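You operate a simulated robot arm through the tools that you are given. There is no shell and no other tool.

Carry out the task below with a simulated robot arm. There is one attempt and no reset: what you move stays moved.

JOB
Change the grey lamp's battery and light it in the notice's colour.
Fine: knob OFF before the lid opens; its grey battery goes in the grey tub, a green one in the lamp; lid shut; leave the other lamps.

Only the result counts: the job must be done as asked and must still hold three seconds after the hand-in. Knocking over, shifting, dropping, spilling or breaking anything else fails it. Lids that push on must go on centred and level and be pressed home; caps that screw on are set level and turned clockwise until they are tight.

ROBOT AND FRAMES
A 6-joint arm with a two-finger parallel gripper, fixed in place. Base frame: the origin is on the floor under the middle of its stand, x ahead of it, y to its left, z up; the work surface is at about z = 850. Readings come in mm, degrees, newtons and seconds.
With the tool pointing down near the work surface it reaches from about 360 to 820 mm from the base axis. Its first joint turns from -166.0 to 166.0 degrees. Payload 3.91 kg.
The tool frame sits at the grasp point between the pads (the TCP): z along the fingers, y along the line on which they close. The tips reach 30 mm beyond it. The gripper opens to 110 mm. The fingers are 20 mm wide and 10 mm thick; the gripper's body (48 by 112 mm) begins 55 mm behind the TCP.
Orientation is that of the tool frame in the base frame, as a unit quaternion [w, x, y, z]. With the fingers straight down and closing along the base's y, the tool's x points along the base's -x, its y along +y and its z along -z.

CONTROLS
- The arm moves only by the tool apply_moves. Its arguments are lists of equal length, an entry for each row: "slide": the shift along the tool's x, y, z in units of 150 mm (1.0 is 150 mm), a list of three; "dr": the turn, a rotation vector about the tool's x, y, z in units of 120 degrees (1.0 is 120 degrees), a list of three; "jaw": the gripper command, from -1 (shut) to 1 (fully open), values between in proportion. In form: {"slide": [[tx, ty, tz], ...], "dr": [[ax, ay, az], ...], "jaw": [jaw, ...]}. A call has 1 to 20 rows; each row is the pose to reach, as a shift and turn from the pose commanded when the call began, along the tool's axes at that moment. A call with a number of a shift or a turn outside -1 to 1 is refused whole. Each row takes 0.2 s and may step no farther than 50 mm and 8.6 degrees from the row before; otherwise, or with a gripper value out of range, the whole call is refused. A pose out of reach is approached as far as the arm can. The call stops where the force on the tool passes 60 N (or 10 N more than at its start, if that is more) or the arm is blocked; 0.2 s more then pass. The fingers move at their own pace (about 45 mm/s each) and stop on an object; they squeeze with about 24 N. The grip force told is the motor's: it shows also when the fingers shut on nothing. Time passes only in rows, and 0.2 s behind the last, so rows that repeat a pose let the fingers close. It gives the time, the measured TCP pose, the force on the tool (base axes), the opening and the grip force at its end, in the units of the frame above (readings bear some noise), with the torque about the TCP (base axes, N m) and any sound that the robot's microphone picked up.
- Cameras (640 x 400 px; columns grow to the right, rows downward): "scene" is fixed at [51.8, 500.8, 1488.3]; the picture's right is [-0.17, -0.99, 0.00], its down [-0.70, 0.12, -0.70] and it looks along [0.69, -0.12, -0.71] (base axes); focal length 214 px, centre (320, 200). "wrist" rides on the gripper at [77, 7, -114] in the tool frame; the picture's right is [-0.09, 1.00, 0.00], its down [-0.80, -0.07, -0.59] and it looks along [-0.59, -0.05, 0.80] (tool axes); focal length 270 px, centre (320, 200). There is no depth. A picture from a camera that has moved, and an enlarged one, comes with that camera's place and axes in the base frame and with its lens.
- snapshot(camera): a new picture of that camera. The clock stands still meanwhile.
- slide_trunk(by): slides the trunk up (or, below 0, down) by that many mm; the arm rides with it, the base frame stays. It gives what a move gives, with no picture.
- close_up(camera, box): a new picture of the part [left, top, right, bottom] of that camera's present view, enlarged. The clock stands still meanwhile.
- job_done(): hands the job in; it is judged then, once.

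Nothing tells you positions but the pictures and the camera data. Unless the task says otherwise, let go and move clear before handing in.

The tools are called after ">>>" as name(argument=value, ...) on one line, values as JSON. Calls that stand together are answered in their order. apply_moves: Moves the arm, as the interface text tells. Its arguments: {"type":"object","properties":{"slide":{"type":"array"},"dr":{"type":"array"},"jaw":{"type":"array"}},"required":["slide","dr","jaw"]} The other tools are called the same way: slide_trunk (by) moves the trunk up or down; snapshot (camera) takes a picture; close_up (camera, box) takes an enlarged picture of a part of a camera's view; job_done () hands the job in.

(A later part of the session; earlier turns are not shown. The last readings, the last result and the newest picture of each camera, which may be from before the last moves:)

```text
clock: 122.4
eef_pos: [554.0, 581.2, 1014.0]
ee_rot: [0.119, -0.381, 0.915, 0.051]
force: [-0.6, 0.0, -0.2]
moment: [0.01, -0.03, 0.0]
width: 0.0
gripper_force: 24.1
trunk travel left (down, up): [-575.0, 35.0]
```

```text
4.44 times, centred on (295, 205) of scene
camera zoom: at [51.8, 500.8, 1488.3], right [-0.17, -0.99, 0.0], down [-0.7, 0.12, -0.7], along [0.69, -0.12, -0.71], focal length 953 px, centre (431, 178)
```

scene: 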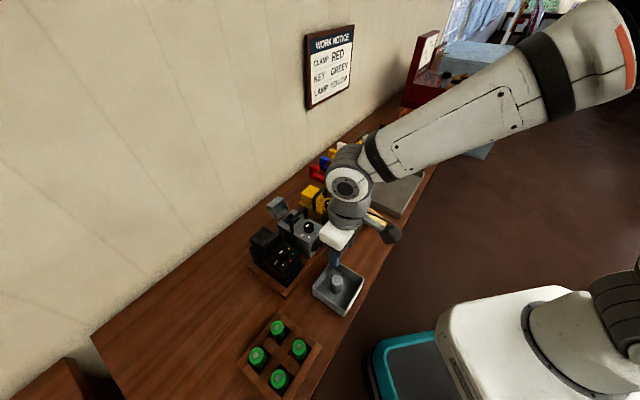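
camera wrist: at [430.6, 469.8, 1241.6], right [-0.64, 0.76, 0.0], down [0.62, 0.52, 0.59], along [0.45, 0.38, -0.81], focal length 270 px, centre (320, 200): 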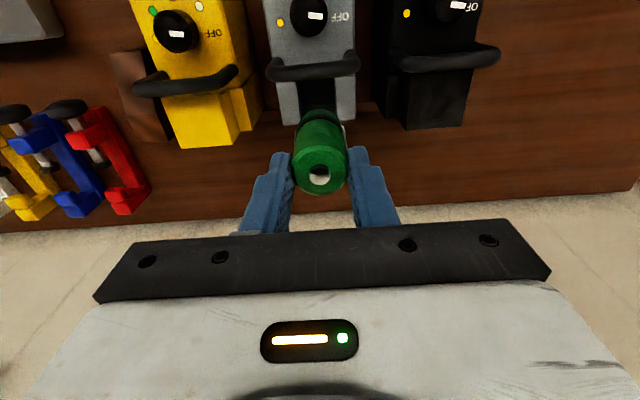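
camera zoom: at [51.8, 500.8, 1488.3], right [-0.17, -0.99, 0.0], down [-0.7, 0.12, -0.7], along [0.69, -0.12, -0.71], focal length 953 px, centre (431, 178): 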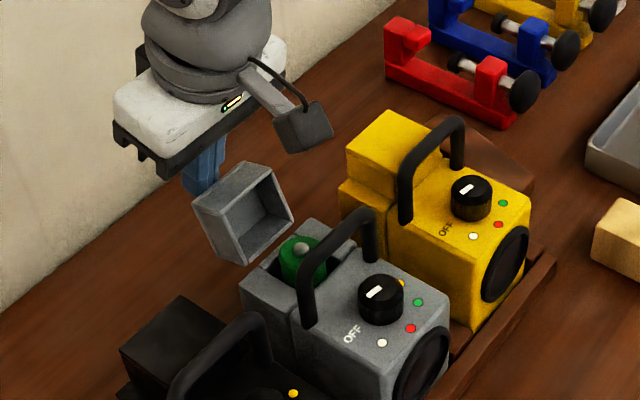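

The fingertips are behind the lid. Pushing inward slowly to swing it forward.

>>> apply_moves(slide=[[0.0322, 0, -0.0086], [0.0644, 0, -0.0171], [0.0966, 0, -0.0257], [0.1289, 0, -0.0343], [0.1611, 0, -0.0429]], dr=[[0, 0, 0], [0, 0, 0], [0, 0, 0], [0, 0, 0], [0, 0, 0]], jaw=[-1, -1, -1, -1, -1])

>>> close_up(camera="wrist", box=[200, 20, 440, 220])

>>> close_up(camera="scene", box=[250, 160, 340, 250])

```text
clock: 123.6
eef_pos: [536.7, 562.6, 1020.3]
ee_rot: [0.124, -0.38, 0.915, 0.052]
force: [10.7, 7.8, 33.8]
moment: [-0.24, 0.21, -0.01]
width: 0.1
gripper_force: 23.7
trunk travel left (down, up): [-575.0, 35.0]
```

```text
2.00 times, centred on (320, 120) of wrist
camera zoom: at [456.7, 493.7, 1109.3], right [-0.65, 0.76, 0.03], down [0.48, 0.38, 0.79], along [0.59, 0.52, -0.62], focal length 541 px, centre (320, 360)
```

zoom: 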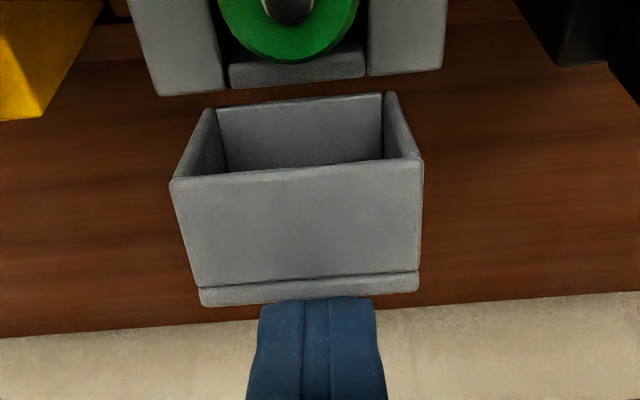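

```text
4.44 times, centred on (295, 205) of scene
camera zoom: at [51.8, 500.8, 1488.3], right [-0.17, -0.99, 0.0], down [-0.7, 0.12, -0.7], along [0.69, -0.12, -0.71], focal length 953 px, centre (431, 178)
```

zoom: 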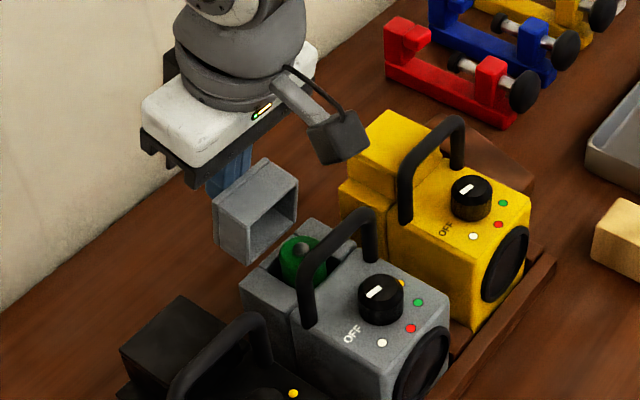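

The lid is nearly upright, but its corner is catching under the finger's shoulder (34 N upward). I'll raise 10 mm and keep pushing inward.

>>> apply_moves(slide=[[-0.0086, 0, -0.0322], [-0.0171, 0, -0.0644], [0.0151, 0, -0.073], [0.0473, 0, -0.0815], [0.0795, 0, -0.0901], [0.1118, 0, -0.0987]], dr=[[0, 0, 0], [0, 0, 0], [0, 0, 0], [0, 0, 0], [0, 0, 0], [0, 0, 0]], jaw=[-1, -1, -1, -1, -1, -1])

>>> close_up(camera="wrist", box=[200, 20, 440, 220])

>>> close_up(camera="scene", box=[250, 160, 340, 250])

```text
clock: 125.0
eef_pos: [521.3, 548.4, 1026.6]
ee_rot: [0.12, -0.381, 0.915, 0.051]
force: [2.5, 2.6, 15.0]
moment: [0.1, -0.09, -0.01]
width: 0.0
gripper_force: 24.2
trunk travel left (down, up): [-575.0, 35.0]
```

```text
2.00 times, centred on (320, 120) of wrist
camera zoom: at [442.3, 479.3, 1115.7], right [-0.65, 0.76, 0.02], down [0.49, 0.39, 0.78], along [0.59, 0.52, -0.62], focal length 541 px, centre (320, 360)
```

zoom: 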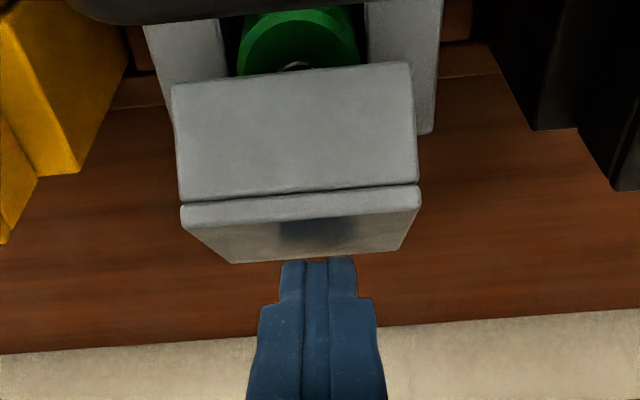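

```text
4.44 times, centred on (295, 205) of scene
camera zoom: at [51.8, 500.8, 1488.3], right [-0.17, -0.99, 0.0], down [-0.7, 0.12, -0.7], along [0.69, -0.12, -0.71], focal length 953 px, centre (431, 178)
```

zoom: 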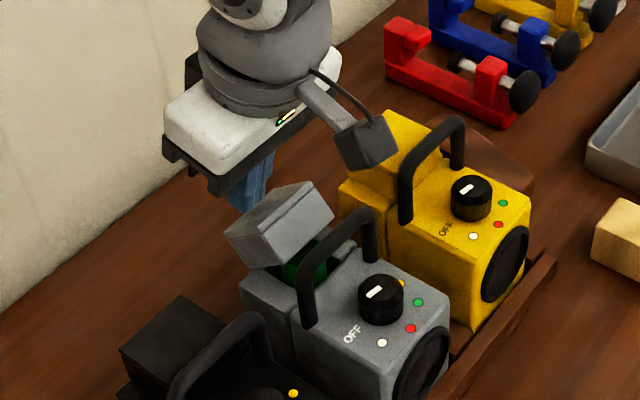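

The lid has come forward to about 40°. Now I'll rise, go vertical above its front half, and press it shut from the top.

>>> apply_moves(slide=[[-0.03, 0, -0.113], [-0.06, 0, -0.226], [-0.09, 0, -0.338], [-0.12, 0, -0.451], [-0.02, 0, -0.478], [0.13, 0, -0.518], [0.13, 0, -0.518]], dr=[[0, 0, 0], [0, 0, 0], [0, 0.031, 0], [0, 0.062, 0], [0, 0.094, 0], [0, 0.125, 0], [0, 0.125, 0]], jaw=[-1, -1, -1, -1, -1, -1, -1])

>>> close_up(camera="wrist", box=[220, 20, 420, 200])

>>> close_up(camera="scene", box=[265, 185, 325, 245])

```text
clock: 126.6
eef_pos: [494.2, 520.3, 1092.9]
ee_rot: [-0.002, -0.385, 0.923, 0.0]
force: [0.6, -0.4, 1.2]
moment: [-0.01, -0.01, -0.03]
width: 0.0
gripper_force: 24.3
trunk travel left (down, up): [-575.0, 35.0]
```

```text
2.22 times, centred on (320, 110) of wrist
camera zoom: at [435.2, 471.6, 1207.7], right [-0.64, 0.76, 0.0], down [0.62, 0.52, 0.59], along [0.45, 0.38, -0.81], focal length 601 px, centre (320, 400)
```

zoom: 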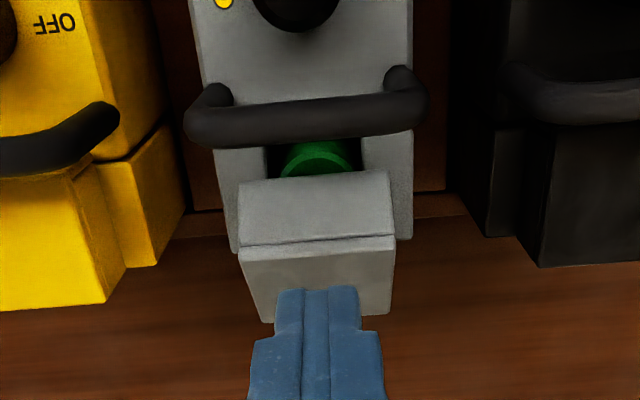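

```text
6.67 times, centred on (295, 215) of scene
camera zoom: at [51.8, 500.8, 1488.3], right [-0.17, -0.99, 0.0], down [-0.7, 0.12, -0.7], along [0.69, -0.12, -0.71], focal length 1430 px, centre (487, 100)
```

zoom: 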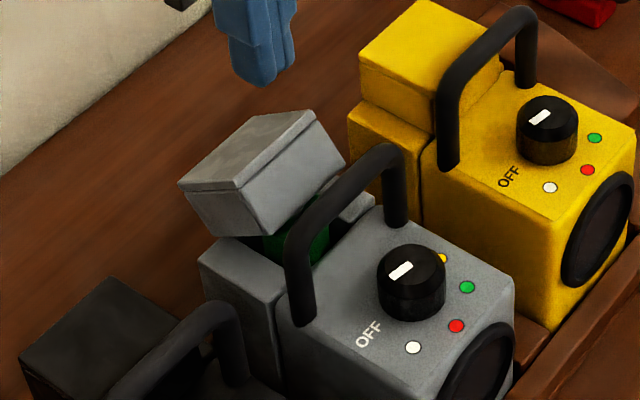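

>>> apply_moves(slide=[[0, -0.01, 0.12], [0, -0.01, 0.24], [0, -0.01, 0.32], [0, -0.01, 0.36], [0, -0.01, 0.4], [0, -0.01, 0.43]], dr=[[0, 0, 0], [0, 0, 0], [0, 0, 0], [0, 0, 0], [0, 0, 0], [0, 0, 0]], jaw=[-1, -1, -1, -1, -1, -1])

>>> close_up(camera="wrist", box=[220, 50, 420, 230])

>>> close_up(camera="scene", box=[265, 185, 325, 245])

```text
clock: 128.0
eef_pos: [491.9, 517.8, 1041.1]
ee_rot: [0.006, -0.385, 0.923, 0.003]
force: [-6.0, -10.1, 59.4]
moment: [-0.26, -0.05, -0.1]
width: 0.1
gripper_force: 24.3
trunk travel left (down, up): [-575.0, 35.0]
```

```text
2.22 times, centred on (320, 140) of wrist
camera zoom: at [431.6, 466.2, 1153.3], right [-0.64, 0.76, 0.0], down [0.61, 0.51, 0.6], along [0.46, 0.39, -0.8], focal length 601 px, centre (320, 333)
```

zoom: 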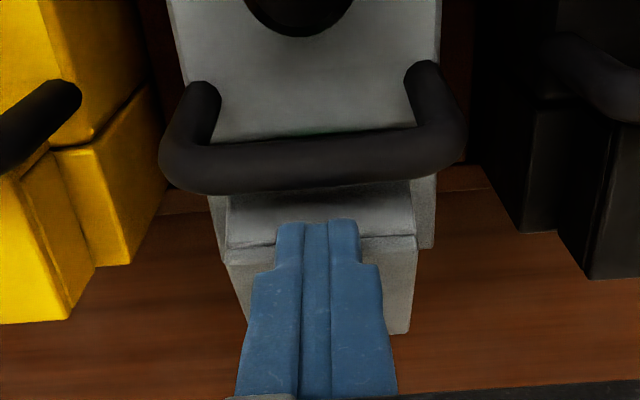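

```text
6.67 times, centred on (295, 215) of scene
camera zoom: at [51.8, 500.8, 1488.3], right [-0.17, -0.99, 0.0], down [-0.7, 0.12, -0.7], along [0.69, -0.12, -0.71], focal length 1430 px, centre (487, 100)
```

zoom: 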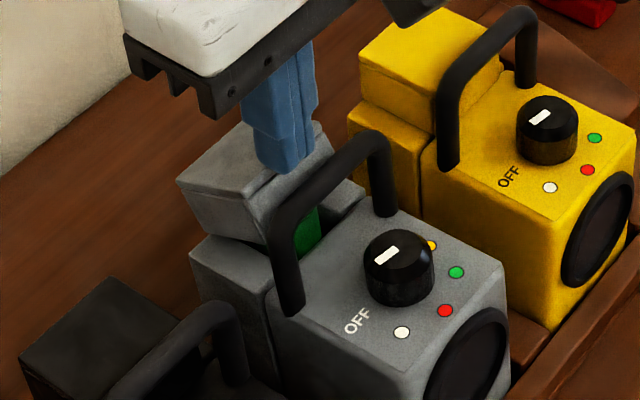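

I reached 59 N with the lid still at about 28°, and the lamp has tipped or shifted a little. I'll back off now and see what is blocking it.

>>> apply_moves(slide=[[0, 0, -0.1], [0, 0, -0.25], [0, 0, -0.42]], dr=[[0, 0, 0], [0, 0, 0], [0, 0, 0]], jaw=[-1, -1, -1])

>>> close_up(camera="scene", box=[255, 190, 345, 280])

>>> close_up(camera="scene", box=[275, 195, 315, 235])

>>> close_up(camera="wrist", box=[220, 20, 420, 200])

```text
clock: 128.8
eef_pos: [497.1, 518.9, 1091.3]
ee_rot: [-0.002, -0.384, 0.923, 0.0]
force: [-0.5, -1.7, 0.7]
moment: [0.01, 0.0, 0.02]
width: 0.0
gripper_force: 23.9
trunk travel left (down, up): [-575.0, 35.0]
```

```text
4.44 times, centred on (300, 235) of scene
camera zoom: at [51.8, 500.8, 1488.3], right [-0.17, -0.99, 0.0], down [-0.7, 0.12, -0.7], along [0.69, -0.12, -0.71], focal length 953 px, centre (409, 44)
```

zoom: 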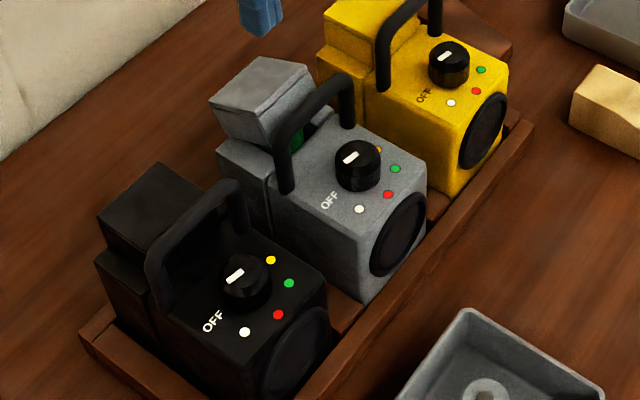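

```text
10.00 times, centred on (295, 215) of scene
camera zoom: at [51.8, 500.8, 1488.3], right [-0.17, -0.99, 0.0], down [-0.7, 0.12, -0.7], along [0.69, -0.12, -0.71], focal length 2145 px, centre (570, 50)
```

zoom: 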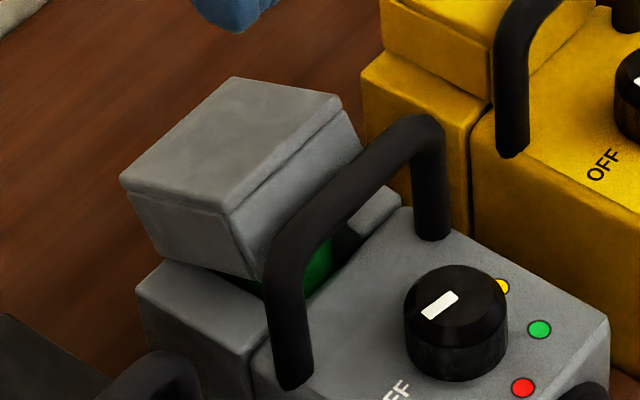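

```text
2.22 times, centred on (320, 110) of wrist
camera zoom: at [436.5, 470.8, 1205.5], right [-0.64, 0.76, 0.0], down [0.62, 0.52, 0.59], along [0.45, 0.38, -0.81], focal length 601 px, centre (320, 400)
```

zoom: 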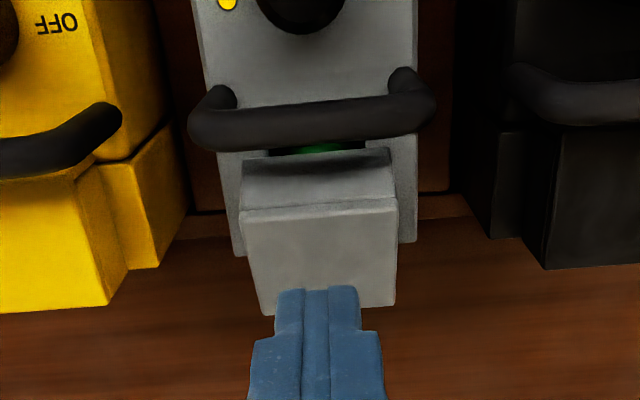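

The lamp settled back in place. The lid's front wall is landing on the front rim of the battery, which stands 2–3 mm too far forward. I'll reopen the lid the same way and reset the battery further back, starting with the lid grip at a 12° inward lean.

>>> apply_moves(slide=[[0.03, 0.0107, -0.005], [0.06, 0.0107, -0.01], [0.094, 0.0107, -0.014], [0.094, 0.0107, -0.014]], dr=[[0, -0.033, 0], [0, -0.067, 0], [0, -0.1, 0], [0, -0.1, 0]], jaw=[-0.4, 0.1, 0.4, 0.4])

>>> apply_moves(slide=[[0, 0, 0.12], [0, 0, 0.24], [0, 0, 0.36], [0, 0, 0.48], [0, 0, 0.58], [0, 0, 0.63], [0, 0, 0.66]], dr=[[0, 0, 0], [0, 0, 0], [0, 0, 0], [0, 0, 0], [0, 0, 0], [0, 0, 0], [0, 0, 0]], jaw=[0.4, 0.4, 0.4, 0.4, 0.4, 0.4, 0.4])

>>> close_up(camera="wrist", box=[200, 60, 440, 230])

```text
clock: 129.8
eef_pos: [484.0, 510.9, 1095.1]
ee_rot: [0.096, -0.382, 0.918, 0.041]
force: [-0.3, 0.0, 0.2]
moment: [-0.02, 0.0, -0.01]
width: 76.8
gripper_force: 0.0
trunk travel left (down, up): [-575.0, 35.0]
```

```text
clock: 131.4
eef_pos: [498.8, 524.7, 998.3]
ee_rot: [0.096, -0.382, 0.918, 0.041]
force: [-0.5, 0.4, 0.4]
moment: [0.03, -0.03, 0.0]
width: 77.2
gripper_force: 0.0
trunk travel left (down, up): [-575.0, 35.0]
```

```text
2.35 times, centred on (320, 145) of wrist
camera zoom: at [423.8, 460.2, 1093.1], right [-0.65, 0.76, 0.02], down [0.52, 0.42, 0.75], along [0.56, 0.49, -0.67], focal length 636 px, centre (320, 329)
```

zoom: 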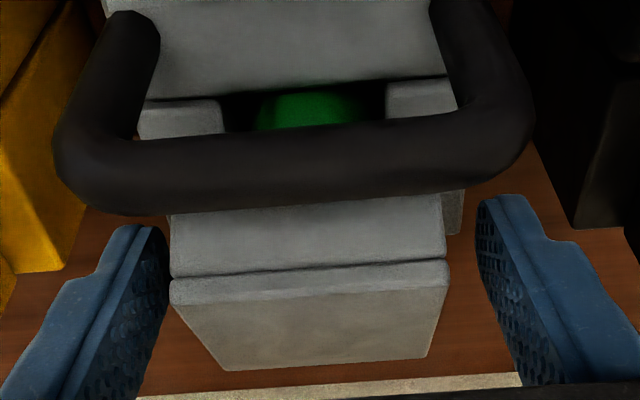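

>>> apply_moves(slide=[[0, -0.0157, 0.02], [0, -0.0157, 0.02], [0, -0.0157, 0.02], [0, -0.0157, 0.02], [0, -0.0157, 0.02]], dr=[[0, 0, 0], [0, 0, 0], [0, 0, 0], [0, 0, 0], [0, 0, 0]], jaw=[0.3, 0.1, 0, -0.3, -0.3])

>>> apply_moves(slide=[[-0.0113, 0, -0.0028], [-0.0227, 0, -0.0051], [-0.0343, 0, -0.0068], [-0.0459, 0, -0.0081], [-0.0575, 0, -0.0088], [-0.0691, 0, -0.0091], [-0.0808, 0, -0.0092], [-0.0924, 0, -0.0091], [-0.104, 0, -0.0088], [-0.1155, 0, -0.0081]], dr=[[0, 0.02083, 0], [0, 0.04167, 0], [0, 0.0625, 0], [0, 0.08333, 0], [0, 0.10417, 0], [0, 0.125, 0], [0, 0.14583, 0], [0, 0.16667, 0], [0, 0.1875, 0], [0, 0.20833, 0]], jaw=[-0.3, -0.3, -0.3, -0.3, -0.3, -0.3, -0.3, -0.3, -0.3, -0.3])

>>> close_up(camera="scene", box=[265, 185, 325, 245])

>>> close_up(camera="wrist", box=[200, 30, 440, 230])

```text
clock: 132.6
eef_pos: [501.9, 523.9, 995.0]
ee_rot: [0.096, -0.383, 0.918, 0.041]
force: [-1.3, 1.3, 0.9]
moment: [0.01, 0.0, -0.13]
width: 53.9
gripper_force: 24.0
trunk travel left (down, up): [-575.0, 35.0]
```

```text
clock: 134.8
eef_pos: [512.8, 535.0, 999.7]
ee_rot: [-0.105, -0.381, 0.917, -0.042]
force: [2.0, 3.4, 5.5]
moment: [-0.07, -0.33, 0.02]
width: 54.0
gripper_force: 24.1
trunk travel left (down, up): [-575.0, 35.0]
```

```text
6.67 times, centred on (295, 215) of scene
camera zoom: at [51.8, 500.8, 1488.3], right [-0.17, -0.99, 0.0], down [-0.7, 0.12, -0.7], along [0.69, -0.12, -0.71], focal length 1430 px, centre (487, 100)
```

zoom: 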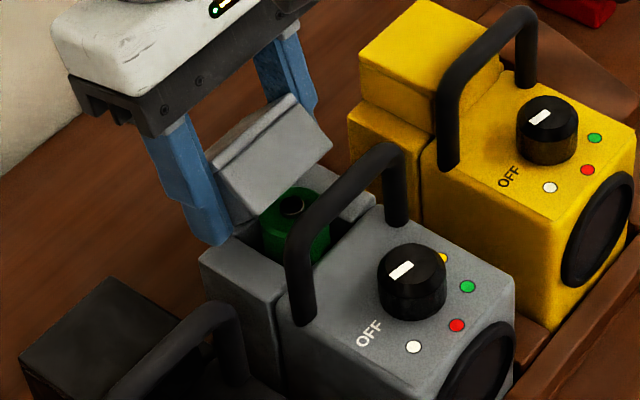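

```text
2.00 times, centred on (320, 130) of wrist
camera zoom: at [472.3, 506.3, 1128.4], right [-0.65, 0.76, -0.02], down [0.7, 0.6, 0.4], along [0.31, 0.24, -0.92], focal length 541 px, centre (320, 340)
```

zoom: 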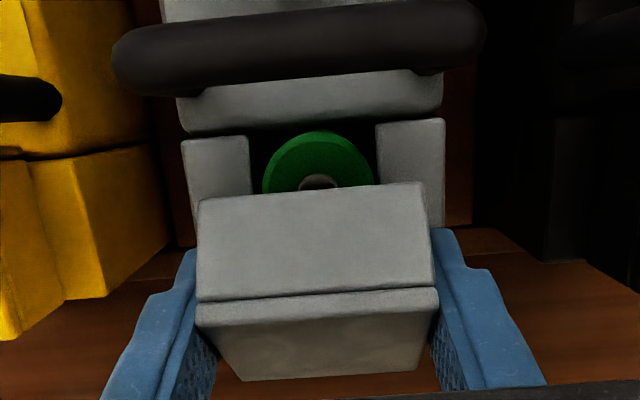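

>>> apply_moves(slide=[[0, 0, 0], [0, 0, 0], [0, 0, 0], [0.015, 0, -0.065], [0.03, 0, -0.13], [0.075, 0, -0.325], [0.12, 0, -0.52], [0.15, 0, -0.65]], dr=[[0, 0, 0], [0, 0, 0], [0, 0, 0], [0, -0.054, 0], [0, -0.108, 0], [0, -0.108, 0], [0, -0.108, 0], [0, -0.108, 0]], jaw=[0, 0.3, 0.4, 0.4, 0.4, 0.4, 0.4, 0.4])

>>> apply_moves(slide=[[0.058, 0.0005, 0], [0.116, 0.001, 0], [0.174, 0.0015, 0], [0.232, 0.002, 0], [0.29, 0.0025, 0], [0.348, 0.003, 0], [0.406, 0.0035, 0], [0.464, 0.004, 0], [0.522, 0.0045, 0], [0.58, 0.005, 0], [0.638, 0.0055, 0], [0.68, 0.006, 0]], dr=[[0, 0, 0.0625], [0, 0, 0.125], [0, 0, 0.1875], [0, 0, 0.25], [0, 0, 0.3125], [0, 0, 0.375], [0, 0, 0.4375], [0, 0, 0.5], [0, 0, 0.5625], [0, 0, 0.625], [0, 0, 0.6875], [0, 0, 0.75]], jaw=[0.5, 0.6, 0.7, 0.8, 0.9, 1, 1, 1, 1, 1, 1, 1])

>>> close_up(camera="wrist", box=[340, 30, 490, 160])

```text
clock: 136.6
eef_pos: [512.8, 534.5, 1100.6]
ee_rot: [-0.002, -0.384, 0.923, 0.001]
force: [0.7, 0.7, 0.2]
moment: [0.0, 0.0, 0.03]
width: 77.0
gripper_force: 0.2
trunk travel left (down, up): [-575.0, 35.0]
```

```text
clock: 139.2
eef_pos: [439.8, 463.7, 1099.7]
ee_rot: [-0.001, 0.382, 0.924, 0.0]
force: [0.2, -0.2, 0.3]
moment: [0.02, -0.03, -0.01]
width: 110.1
gripper_force: 0.0
trunk travel left (down, up): [-575.0, 35.0]
```

```text
3.08 times, centred on (415, 95) of wrist
camera zoom: at [389.8, 524.3, 1214.1], right [0.77, 0.64, 0.0], down [0.52, -0.62, 0.59], along [0.38, -0.46, -0.8], focal length 832 px, centre (28, 523)
```

zoom: 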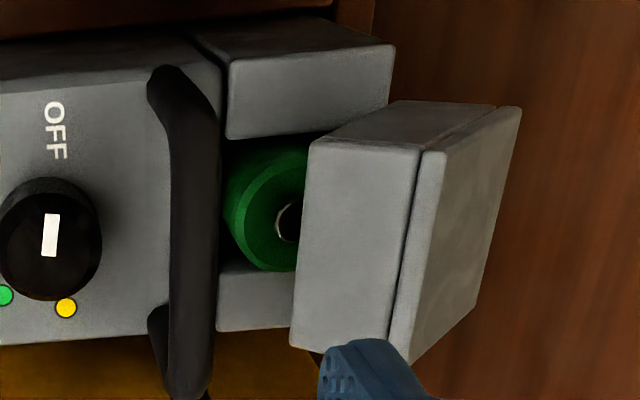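

>>> apply_moves(slide=[[0, 0.006, 0.12], [0, 0.006, 0.24], [0, 0.006, 0.36], [0, 0.006, 0.46], [0, 0.006, 0.54]], dr=[[0, 0, 0], [0, 0, 0], [0, 0, 0], [0, 0, 0], [0, 0, 0]], jaw=[1, 1, 1, 1, 1])

>>> apply_moves(slide=[[0, 0.033, 0], [0, 0.067, 0], [0, 0.1, 0], [0, 0.133, 0], [0, 0.166, 0], [0, 0.2, 0], [0, 0.225, 0], [0, 0.25, 0]], dr=[[0, 0, 0], [0, 0, 0], [0, 0, 0], [0, 0, 0], [0, 0, 0], [0, 0, 0], [0, 0, 0], [0, 0, 0]], jaw=[1, 1, 1, 1, 1, 1, 1, 1])

>>> close_up(camera="scene", box=[265, 185, 335, 255])

>>> close_up(camera="wrist", box=[320, 60, 520, 230])

```text
clock: 140.4
eef_pos: [440.5, 464.4, 1018.5]
ee_rot: [-0.002, 0.381, 0.925, -0.002]
force: [-0.4, -0.1, -0.2]
moment: [0.0, -0.02, -0.03]
width: 110.0
gripper_force: 0.1
trunk travel left (down, up): [-575.0, 35.0]
```

```text
clock: 142.2
eef_pos: [467.1, 491.5, 1020.6]
ee_rot: [-0.001, 0.381, 0.924, -0.001]
force: [0.4, 0.5, 0.0]
moment: [-0.02, 0.03, 0.01]
width: 110.0
gripper_force: 0.0
trunk travel left (down, up): [-575.0, 35.0]
```

```text
5.71 times, centred on (300, 220) of scene
camera zoom: at [51.8, 500.8, 1488.3], right [-0.17, -0.99, 0.0], down [-0.7, 0.12, -0.7], along [0.69, -0.12, -0.71], focal length 1226 px, centre (434, 86)
```

zoom: 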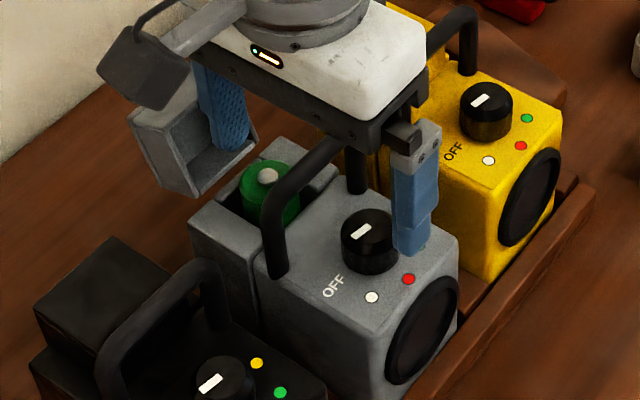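

```text
2.35 times, centred on (420, 145) of wrist
camera zoom: at [417.0, 551.2, 1132.8], right [0.76, 0.64, 0.0], down [0.52, -0.61, 0.59], along [0.38, -0.46, -0.8], focal length 636 px, centre (85, 329)
```

zoom: 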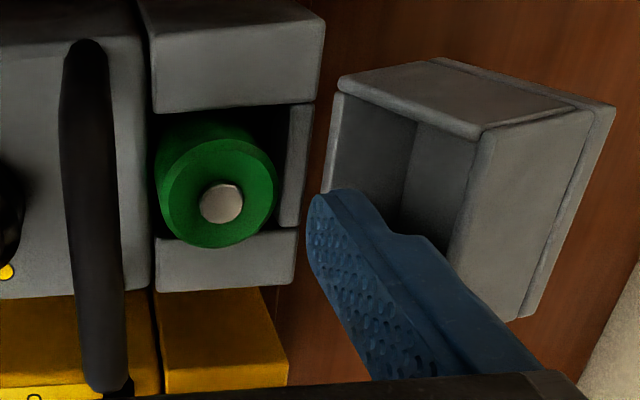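

The lid is open again. The battery stands about 3 mm forward of the well's centre (it slid forward while the lamp was tipped). I'll regrip it, lift it slightly, and set it 3 mm further back.

>>> apply_moves(slide=[[0, -0.02, -0.02], [0, -0.03, -0.15], [0, -0.03, -0.35], [0, -0.03, -0.55]], dr=[[0, 0, 0], [0, 0, 0], [0, 0, 0], [0, 0, 0]], jaw=[1, 1, 1, 1])

>>> apply_moves(slide=[[-0.0009, 0.0256, 0], [-0.0018, 0.0513, 0], [-0.0027, 0.0769, 0], [-0.0036, 0.1025, 0], [-0.0045, 0.1282, 0], [-0.0055, 0.1538, 0], [-0.0064, 0.1795, 0], [-0.0073, 0.2051, 0], [-0.0082, 0.2307, 0], [-0.0091, 0.2564, 0], [-0.0091, 0.272, 0]], dr=[[0, 0, -0.0682], [0, 0, -0.1364], [0, 0, -0.2045], [0, 0, -0.2727], [0, 0, -0.3409], [0, 0, -0.4091], [0, 0, -0.4773], [0, 0, -0.5455], [0, 0, -0.6136], [0, 0, -0.6818], [0, 0, -0.75]], jaw=[0.8, 0.6, 0.4, 0.2, 0, -0.09, -0.09, -0.09, -0.09, -0.09, -0.09])

>>> close_up(camera="wrist", box=[230, 50, 410, 200])

```text
clock: 143.2
eef_pos: [463.4, 487.2, 1102.1]
ee_rot: [-0.002, 0.381, 0.925, -0.002]
force: [-0.2, -0.7, -0.8]
moment: [0.04, -0.01, 0.04]
width: 110.0
gripper_force: 0.1
trunk travel left (down, up): [-575.0, 35.0]
```

```text
clock: 145.6
eef_pos: [494.0, 516.0, 1100.7]
ee_rot: [-0.003, -0.385, 0.923, 0.0]
force: [-0.2, 0.1, -0.4]
moment: [0.03, 0.02, 0.0]
width: 50.0
gripper_force: 0.1
trunk travel left (down, up): [-575.0, 35.0]
```

```text
2.67 times, centred on (320, 125) of wrist
camera zoom: at [434.5, 467.0, 1215.3], right [-0.65, 0.76, 0.0], down [0.62, 0.52, 0.59], along [0.45, 0.38, -0.81], focal length 721 px, centre (320, 400)
```

zoom: 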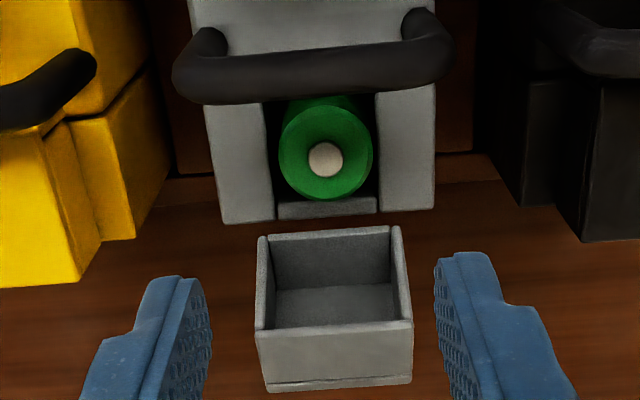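

>>> apply_moves(slide=[[0, 0.0133, 0.1], [0, 0.0133, 0.25], [0, 0.0133, 0.4], [0, 0.0133, 0.55], [0, 0.0133, 0.67], [0, 0.0133, 0.72], [0, 0.0133, 0.737]], dr=[[0, 0, 0], [0, 0, 0], [0, 0, 0], [0, 0, 0], [0, 0, 0], [0, 0, 0], [0, 0, 0]], jaw=[-0.09, -0.09, -0.09, -0.09, -0.09, -0.09, -0.09])

>>> close_up(camera="wrist", box=[230, 80, 410, 230])

```text
clock: 147.2
eef_pos: [491.7, 516.8, 990.3]
ee_rot: [-0.003, -0.385, 0.923, 0.0]
force: [0.3, 1.0, -0.2]
moment: [-0.03, 0.03, -0.02]
width: 50.3
gripper_force: 0.1
trunk travel left (down, up): [-575.0, 35.0]
```

```text
2.67 times, centred on (320, 155) of wrist
camera zoom: at [432.6, 468.3, 1104.6], right [-0.64, 0.76, 0.0], down [0.62, 0.52, 0.59], along [0.45, 0.38, -0.81], focal length 721 px, centre (320, 320)
```

zoom: 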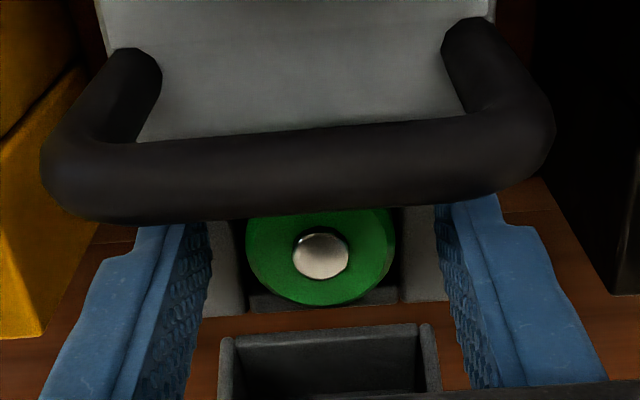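

>>> apply_moves(slide=[[0, 0, 0], [0, 0, 0], [0, 0, 0], [0, 0, -0.027], [-0.01, 0, -0.027], [-0.0213, 0, -0.027], [-0.0213, 0, -0.01], [-0.0213, 0, 0.0]], dr=[[0, 0, 0], [0, 0, 0], [0, 0, 0], [0, 0, 0], [0, 0, 0], [0, 0, 0], [0, 0, 0], [0, 0, 0]], jaw=[-0.4, -0.8, -1, -1, -1, -1, -1, -1])

>>> close_up(camera="wrist", box=[230, 80, 410, 230])

```text
clock: 149.0
eef_pos: [493.1, 519.4, 991.2]
ee_rot: [-0.002, -0.385, 0.923, 0.0]
force: [-0.4, 0.2, -1.0]
moment: [0.0, -0.01, 0.02]
width: 30.9
gripper_force: 24.0
trunk travel left (down, up): [-575.0, 35.0]
```

```text
2.67 times, centred on (320, 155) of wrist
camera zoom: at [434.9, 470.8, 1104.7], right [-0.64, 0.76, 0.0], down [0.62, 0.52, 0.59], along [0.45, 0.38, -0.81], focal length 721 px, centre (320, 320)
```

zoom: 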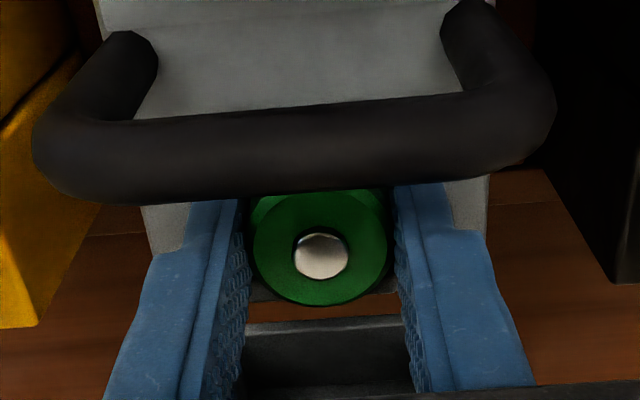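

>>> apply_moves(slide=[[0, 0, 0], [0, 0, 0], [0, 0, 0], [0, 0, 0], [0, 0, -0.15], [0, 0, -0.35], [0, 0, -0.55], [0, 0, -0.74]], dr=[[0, 0, 0], [0, 0, 0], [0, 0, 0], [0, 0, 0], [0, 0, 0], [0, 0, 0], [0, 0, 0], [0, 0, 0]], jaw=[-0.42, -0.35, -0.2, -0.09, -0.09, -0.09, -0.09, -0.09])

>>> close_up(camera="wrist", box=[230, 50, 410, 200])

>>> close_up(camera="scene", box=[265, 185, 325, 245])

```text
clock: 150.8
eef_pos: [495.6, 518.6, 1102.4]
ee_rot: [-0.003, -0.384, 0.923, 0.001]
force: [0.8, -0.5, -0.3]
moment: [0.03, 0.01, 0.02]
width: 49.8
gripper_force: 0.0
trunk travel left (down, up): [-575.0, 35.0]
```

```text
2.67 times, centred on (320, 125) of wrist
camera zoom: at [434.8, 470.1, 1215.8], right [-0.64, 0.76, 0.0], down [0.62, 0.52, 0.59], along [0.45, 0.38, -0.81], focal length 721 px, centre (320, 400)
```

zoom: 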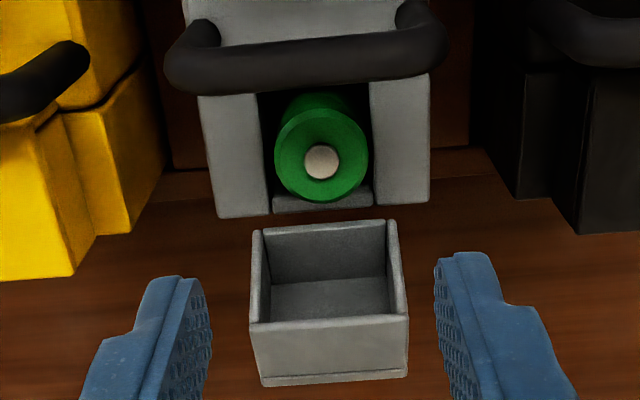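

```text
6.67 times, centred on (295, 215) of scene
camera zoom: at [51.8, 500.8, 1488.3], right [-0.17, -0.99, 0.0], down [-0.7, 0.12, -0.7], along [0.69, -0.12, -0.71], focal length 1430 px, centre (487, 100)
```

zoom: 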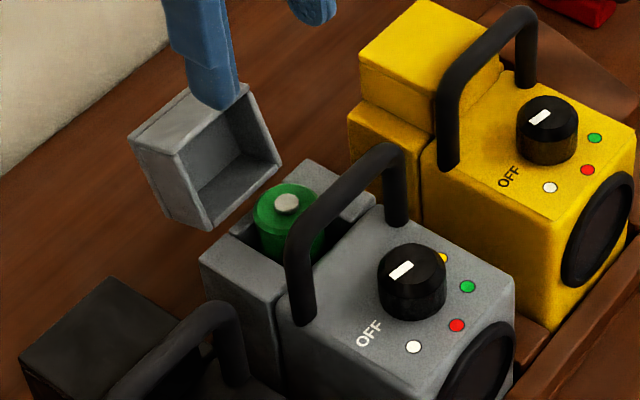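

The battery is now about 3 mm further back, centred in the well. I'll repeat the lid-closing approach from behind.

>>> apply_moves(slide=[[-0.1, 0.003, 0.02], [-0.2, 0.006, 0.04], [-0.3, 0.009, 0.06], [-0.412, 0.0113, 0.08], [-0.412, 0.0113, 0.08]], dr=[[0, -0.031, 0], [0, -0.062, 0], [0, -0.094, 0], [0, -0.125, 0], [0, -0.125, 0]], jaw=[-0.5, -0.8, -1, -1, -1])

>>> apply_moves(slide=[[-0.0193, 0, 0.08], [-0.0193, 0, 0.2], [-0.0193, 0, 0.32], [-0.0193, 0, 0.44], [-0.0193, 0, 0.532]], dr=[[0, 0, 0], [0, 0, 0], [0, 0, 0], [0, 0, 0], [0, 0, 0]], jaw=[-1, -1, -1, -1, -1])

>>> close_up(camera="wrist", box=[200, 20, 440, 220])

```text
clock: 152.0
eef_pos: [536.5, 562.6, 1088.2]
ee_rot: [0.118, -0.38, 0.916, 0.051]
force: [-0.1, -0.4, -0.2]
moment: [-0.01, 0.0, 0.03]
width: 0.1
gripper_force: 24.2
trunk travel left (down, up): [-575.0, 35.0]
```

```text
clock: 153.2
eef_pos: [553.8, 580.4, 1012.6]
ee_rot: [0.119, -0.381, 0.915, 0.05]
force: [0.4, -0.8, -0.8]
moment: [0.02, 0.0, -0.04]
width: 0.1
gripper_force: 23.3
trunk travel left (down, up): [-575.0, 35.0]
```

```text
2.00 times, centred on (320, 120) of wrist
camera zoom: at [475.8, 513.6, 1102.5], right [-0.65, 0.76, 0.02], down [0.49, 0.39, 0.78], along [0.58, 0.52, -0.63], focal length 541 px, centre (320, 360)
```

zoom: 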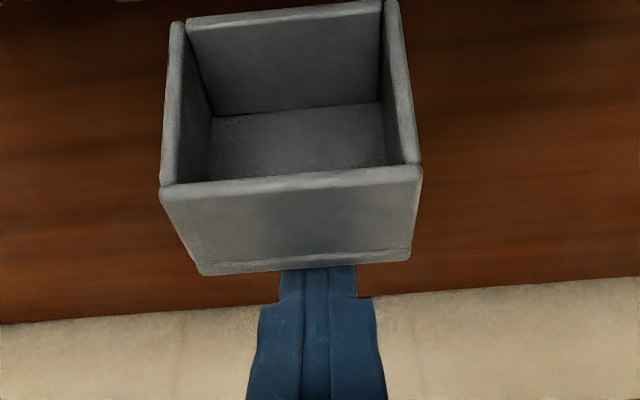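

>>> apply_moves(slide=[[0.0288, 0, -0.0215], [0.0559, 0, -0.0493], [0.0829, 0, -0.0773], [0.11, 0, -0.1051], [0.1371, 0, -0.1331], [0.1641, 0, -0.1609], [0.1994, 0, -0.1841], [0.2363, 0, -0.2008], [0.275, 0, -0.211]], dr=[[0, 0, 0], [0, 0, 0], [0, 0, 0], [0, 0, 0], [0, 0, 0], [0, 0, 0], [0, 0, 0], [0, 0, 0], [0, 0, 0]], jaw=[-1, -1, -1, -1, -1, -1, -1, -1, -1])

>>> close_up(camera="wrist", box=[200, 20, 440, 220])

>>> close_up(camera="scene", box=[250, 160, 340, 250])

```text
clock: 155.2
eef_pos: [520.4, 546.3, 1033.8]
ee_rot: [0.119, -0.381, 0.916, 0.05]
force: [0.4, -0.3, 1.0]
moment: [0.01, 0.03, 0.02]
width: 0.0
gripper_force: 23.8
trunk travel left (down, up): [-575.0, 35.0]
```

```text
2.00 times, centred on (320, 120) of wrist
camera zoom: at [441.0, 479.3, 1123.5], right [-0.65, 0.76, 0.02], down [0.49, 0.39, 0.78], along [0.58, 0.52, -0.63], focal length 541 px, centre (320, 360)
```

zoom: 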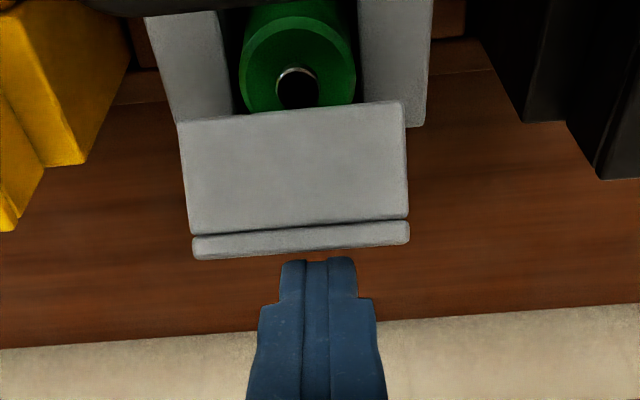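

```text
4.44 times, centred on (295, 205) of scene
camera zoom: at [51.8, 500.8, 1488.3], right [-0.17, -0.99, 0.0], down [-0.7, 0.12, -0.7], along [0.69, -0.12, -0.71], focal length 953 px, centre (431, 178)
```

zoom: 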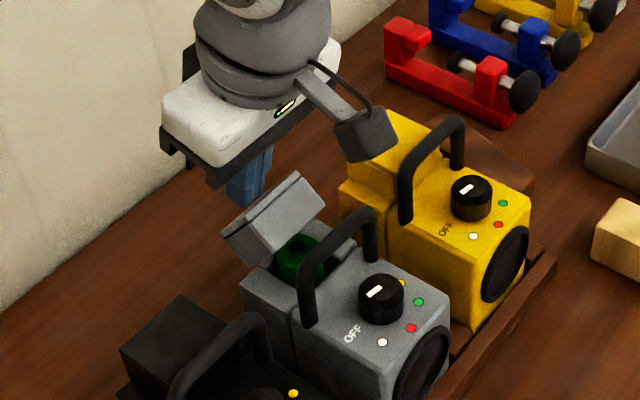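

>>> apply_moves(slide=[[0.026, 0, -0.007], [0.0515, 0, -0.0137], [0.0773, 0, -0.0206], [0.1031, 0, -0.0274], [0.1321, 0, -0.0352], [0.1611, 0, -0.0429]], dr=[[0, 0, 0], [0, 0, 0], [0, 0, 0], [0, 0, 0], [0, 0, 0], [0, 0, 0]], jaw=[-1, -1, -1, -1, -1, -1])

>>> close_up(camera="wrist", box=[200, 20, 440, 220])

>>> close_up(camera="scene", box=[265, 185, 325, 245])

```text
clock: 156.6
eef_pos: [501.9, 529.4, 1033.3]
ee_rot: [0.118, -0.381, 0.916, 0.051]
force: [1.1, 0.2, -0.7]
moment: [-0.03, 0.0, -0.02]
width: 0.0
gripper_force: 24.4
trunk travel left (down, up): [-575.0, 35.0]
```

```text
2.00 times, centred on (320, 120) of wrist
camera zoom: at [423.0, 461.7, 1123.5], right [-0.65, 0.76, 0.02], down [0.49, 0.39, 0.78], along [0.58, 0.52, -0.63], focal length 541 px, centre (320, 360)
```

zoom: 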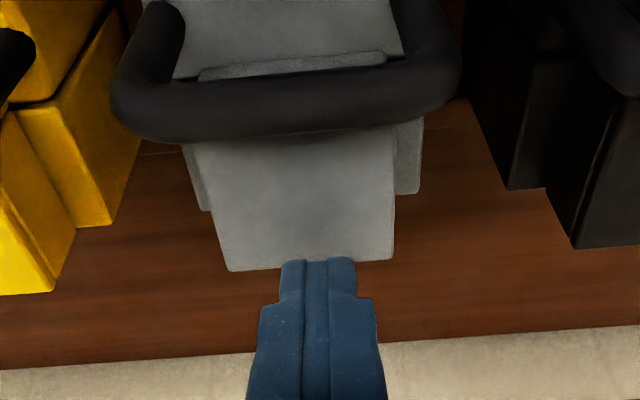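

```text
6.67 times, centred on (295, 215) of scene
camera zoom: at [51.8, 500.8, 1488.3], right [-0.17, -0.99, 0.0], down [-0.7, 0.12, -0.7], along [0.69, -0.12, -0.71], focal length 1430 px, centre (487, 100)
```

zoom: 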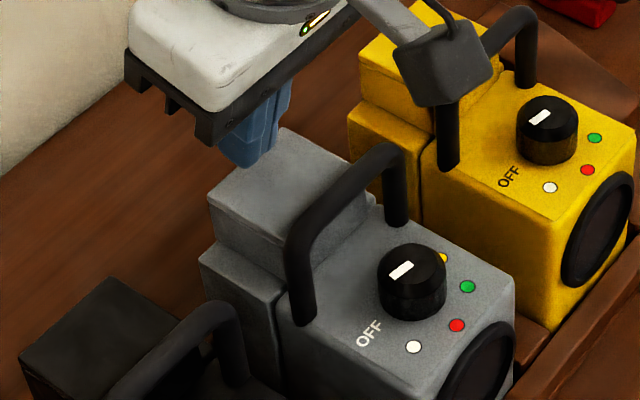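

With the battery centred, the lid fell shut. I'll zoom in to check it is flush.

>>> close_up(camera="scene", box=[275, 195, 315, 235])

>>> close_up(camera="scene", box=[280, 202, 300, 222])

```text
10.00 times, centred on (295, 215) of scene
camera zoom: at [51.8, 500.8, 1488.3], right [-0.17, -0.99, 0.0], down [-0.7, 0.12, -0.7], along [0.69, -0.12, -0.71], focal length 2145 px, centre (570, 50)
```

zoom: 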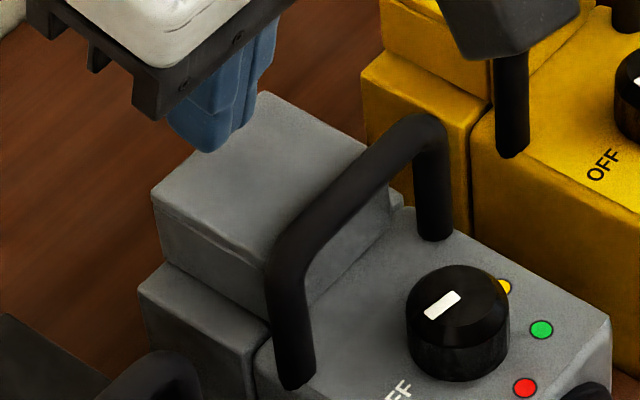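

```text
16.00 times, centred on (290, 212) of scene
camera zoom: at [51.8, 500.8, 1488.3], right [-0.17, -0.99, 0.0], down [-0.7, 0.12, -0.7], along [0.69, -0.12, -0.71], focal length 3432 px, centre (800, 8)
```

zoom: 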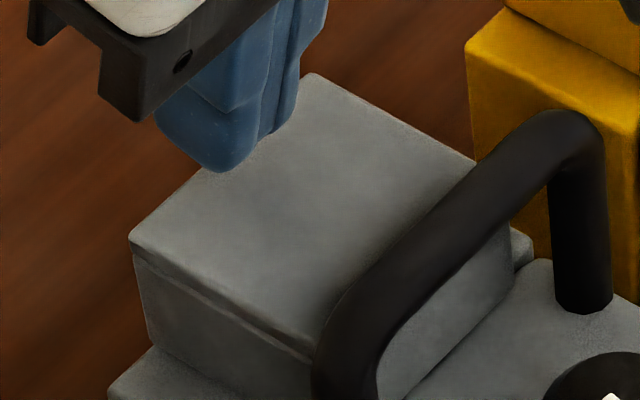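

The lid looks flush like before. I'll rise, go vertical, and press gently on its front edge, close to where the body supports it, to make sure it's home.

>>> apply_moves(slide=[[-0.035, 0, -0.13], [-0.0686, 0, -0.2577], [0.0, -0.008, -0.276], [0.06, -0.016, -0.292], [0.1118, -0.016, -0.3057]], dr=[[0, 0, 0], [0, 0.031, 0], [0, 0.062, 0], [0, 0.093, 0], [0, 0.124, 0]], jaw=[-1, -1, -1, -1, -1])

>>> close_up(camera="wrist", box=[220, 20, 420, 200])

```text
clock: 157.8
eef_pos: [483.6, 507.8, 1073.5]
ee_rot: [-0.001, -0.386, 0.923, 0.001]
force: [-0.6, -0.2, -0.3]
moment: [-0.03, 0.03, -0.02]
width: 0.1
gripper_force: 24.0
trunk travel left (down, up): [-575.0, 35.0]
```

```text
2.22 times, centred on (320, 110) of wrist
camera zoom: at [424.4, 458.9, 1187.0], right [-0.64, 0.76, 0.0], down [0.62, 0.52, 0.59], along [0.45, 0.38, -0.81], focal length 601 px, centre (320, 400)
```

zoom: 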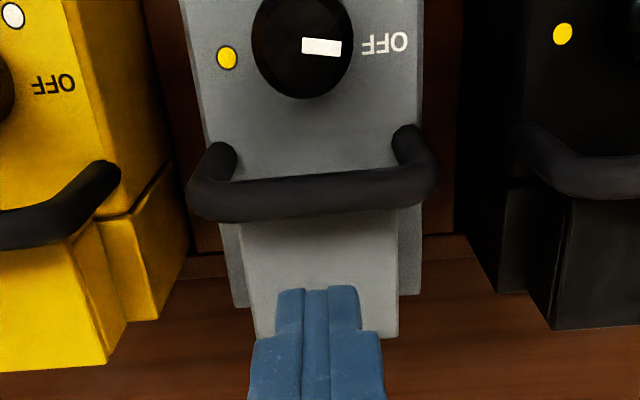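

>>> apply_moves(slide=[[0, 0, 0.1], [0, 0, 0.2], [0, 0, 0.29], [0, 0, 0.33], [0, 0, 0.345], [0, 0, 0.352]], dr=[[0, 0, 0], [0, 0, 0], [0, 0, 0], [0, 0, 0], [0, 0, 0], [0, 0, 0]], jaw=[-1, -1, -1, -1, -1, -1])

>>> close_up(camera="scene", box=[275, 195, 315, 235])

```text
clock: 159.2
eef_pos: [484.0, 506.3, 1022.0]
ee_rot: [0.001, -0.384, 0.923, 0.001]
force: [-0.2, 1.3, 7.0]
moment: [0.06, -0.02, 0.01]
width: 0.1
gripper_force: 24.2
trunk travel left (down, up): [-575.0, 35.0]
```

```text
10.00 times, centred on (295, 215) of scene
camera zoom: at [51.8, 500.8, 1488.3], right [-0.17, -0.99, 0.0], down [-0.7, 0.12, -0.7], along [0.69, -0.12, -0.71], focal length 2145 px, centre (570, 50)
```

zoom: 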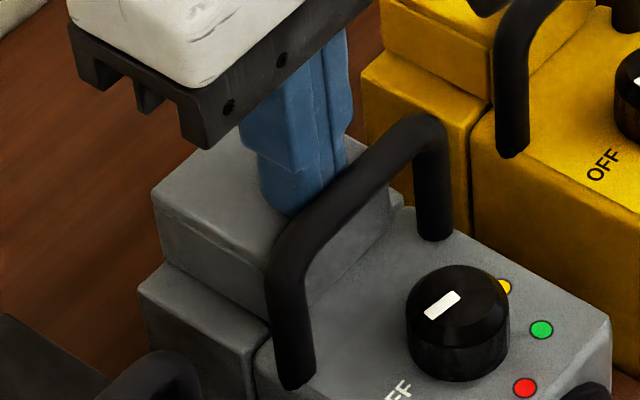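

>>> apply_moves(slide=[[0, 0, 0.004], [0, 0, 0.008], [0, 0, 0.012]], dr=[[0, 0, 0], [0, 0, 0], [0, 0, 0]], jaw=[-1, -1, -1])

>>> close_up(camera="scene", box=[275, 195, 315, 235])

```text
clock: 160.0
eef_pos: [483.4, 508.1, 1021.1]
ee_rot: [0.002, -0.384, 0.923, 0.001]
force: [2.7, 2.4, 20.7]
moment: [0.18, -0.19, -0.01]
width: 0.0
gripper_force: 23.4
trunk travel left (down, up): [-575.0, 35.0]
```

```text
10.00 times, centred on (295, 215) of scene
camera zoom: at [51.8, 500.8, 1488.3], right [-0.17, -0.99, 0.0], down [-0.7, 0.12, -0.7], along [0.69, -0.12, -0.71], focal length 2145 px, centre (570, 50)
```

zoom: 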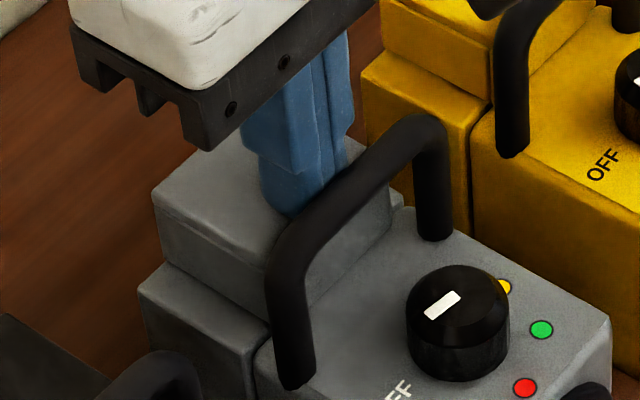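

The lid is home (20 N pressed, lamp steady). Now for the knob: I'll rise and take a measuring view of the dial.

>>> apply_moves(slide=[[0, 0, -0.1], [0, 0, -0.22], [0.03, 0, -0.32], [0.073, 0, -0.4], [0.073, 0, -0.4]], dr=[[0, 0, 0], [0, 0, 0], [0, 0, 0], [0, 0, 0], [0, 0, 0]], jaw=[-1, -0.8, -0.5, -0.09, -0.09])

>>> close_up(camera="wrist", box=[260, 0, 400, 130])

>>> close_up(camera="scene", box=[255, 190, 345, 280])

```text
clock: 161.2
eef_pos: [476.8, 500.2, 1077.7]
ee_rot: [-0.001, -0.384, 0.923, 0.0]
force: [0.0, 0.1, 0.0]
moment: [0.03, 0.0, 0.02]
width: 49.8
gripper_force: 0.0
trunk travel left (down, up): [-575.0, 35.0]
```

```text
3.08 times, centred on (330, 65) of wrist
camera zoom: at [416.3, 451.1, 1191.8], right [-0.64, 0.76, 0.0], down [0.62, 0.52, 0.59], along [0.45, 0.38, -0.81], focal length 832 px, centre (289, 615)
```

zoom: 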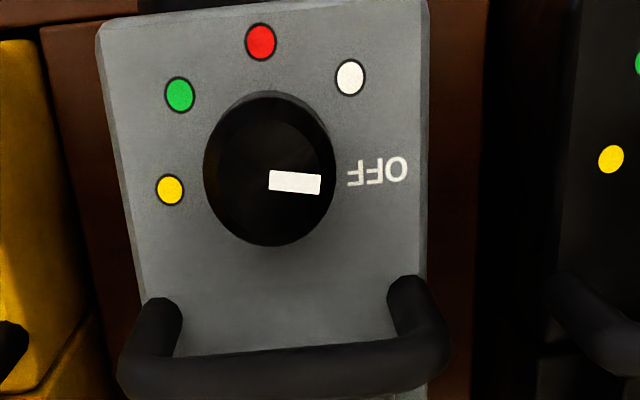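

```text
4.44 times, centred on (300, 235) of scene
camera zoom: at [51.8, 500.8, 1488.3], right [-0.17, -0.99, 0.0], down [-0.7, 0.12, -0.7], along [0.69, -0.12, -0.71], focal length 953 px, centre (409, 44)
```

zoom: 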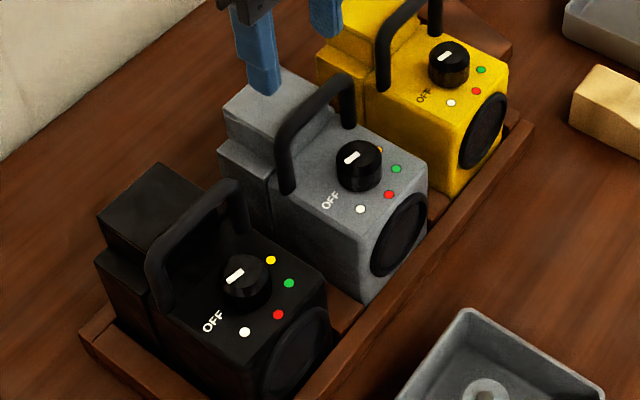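

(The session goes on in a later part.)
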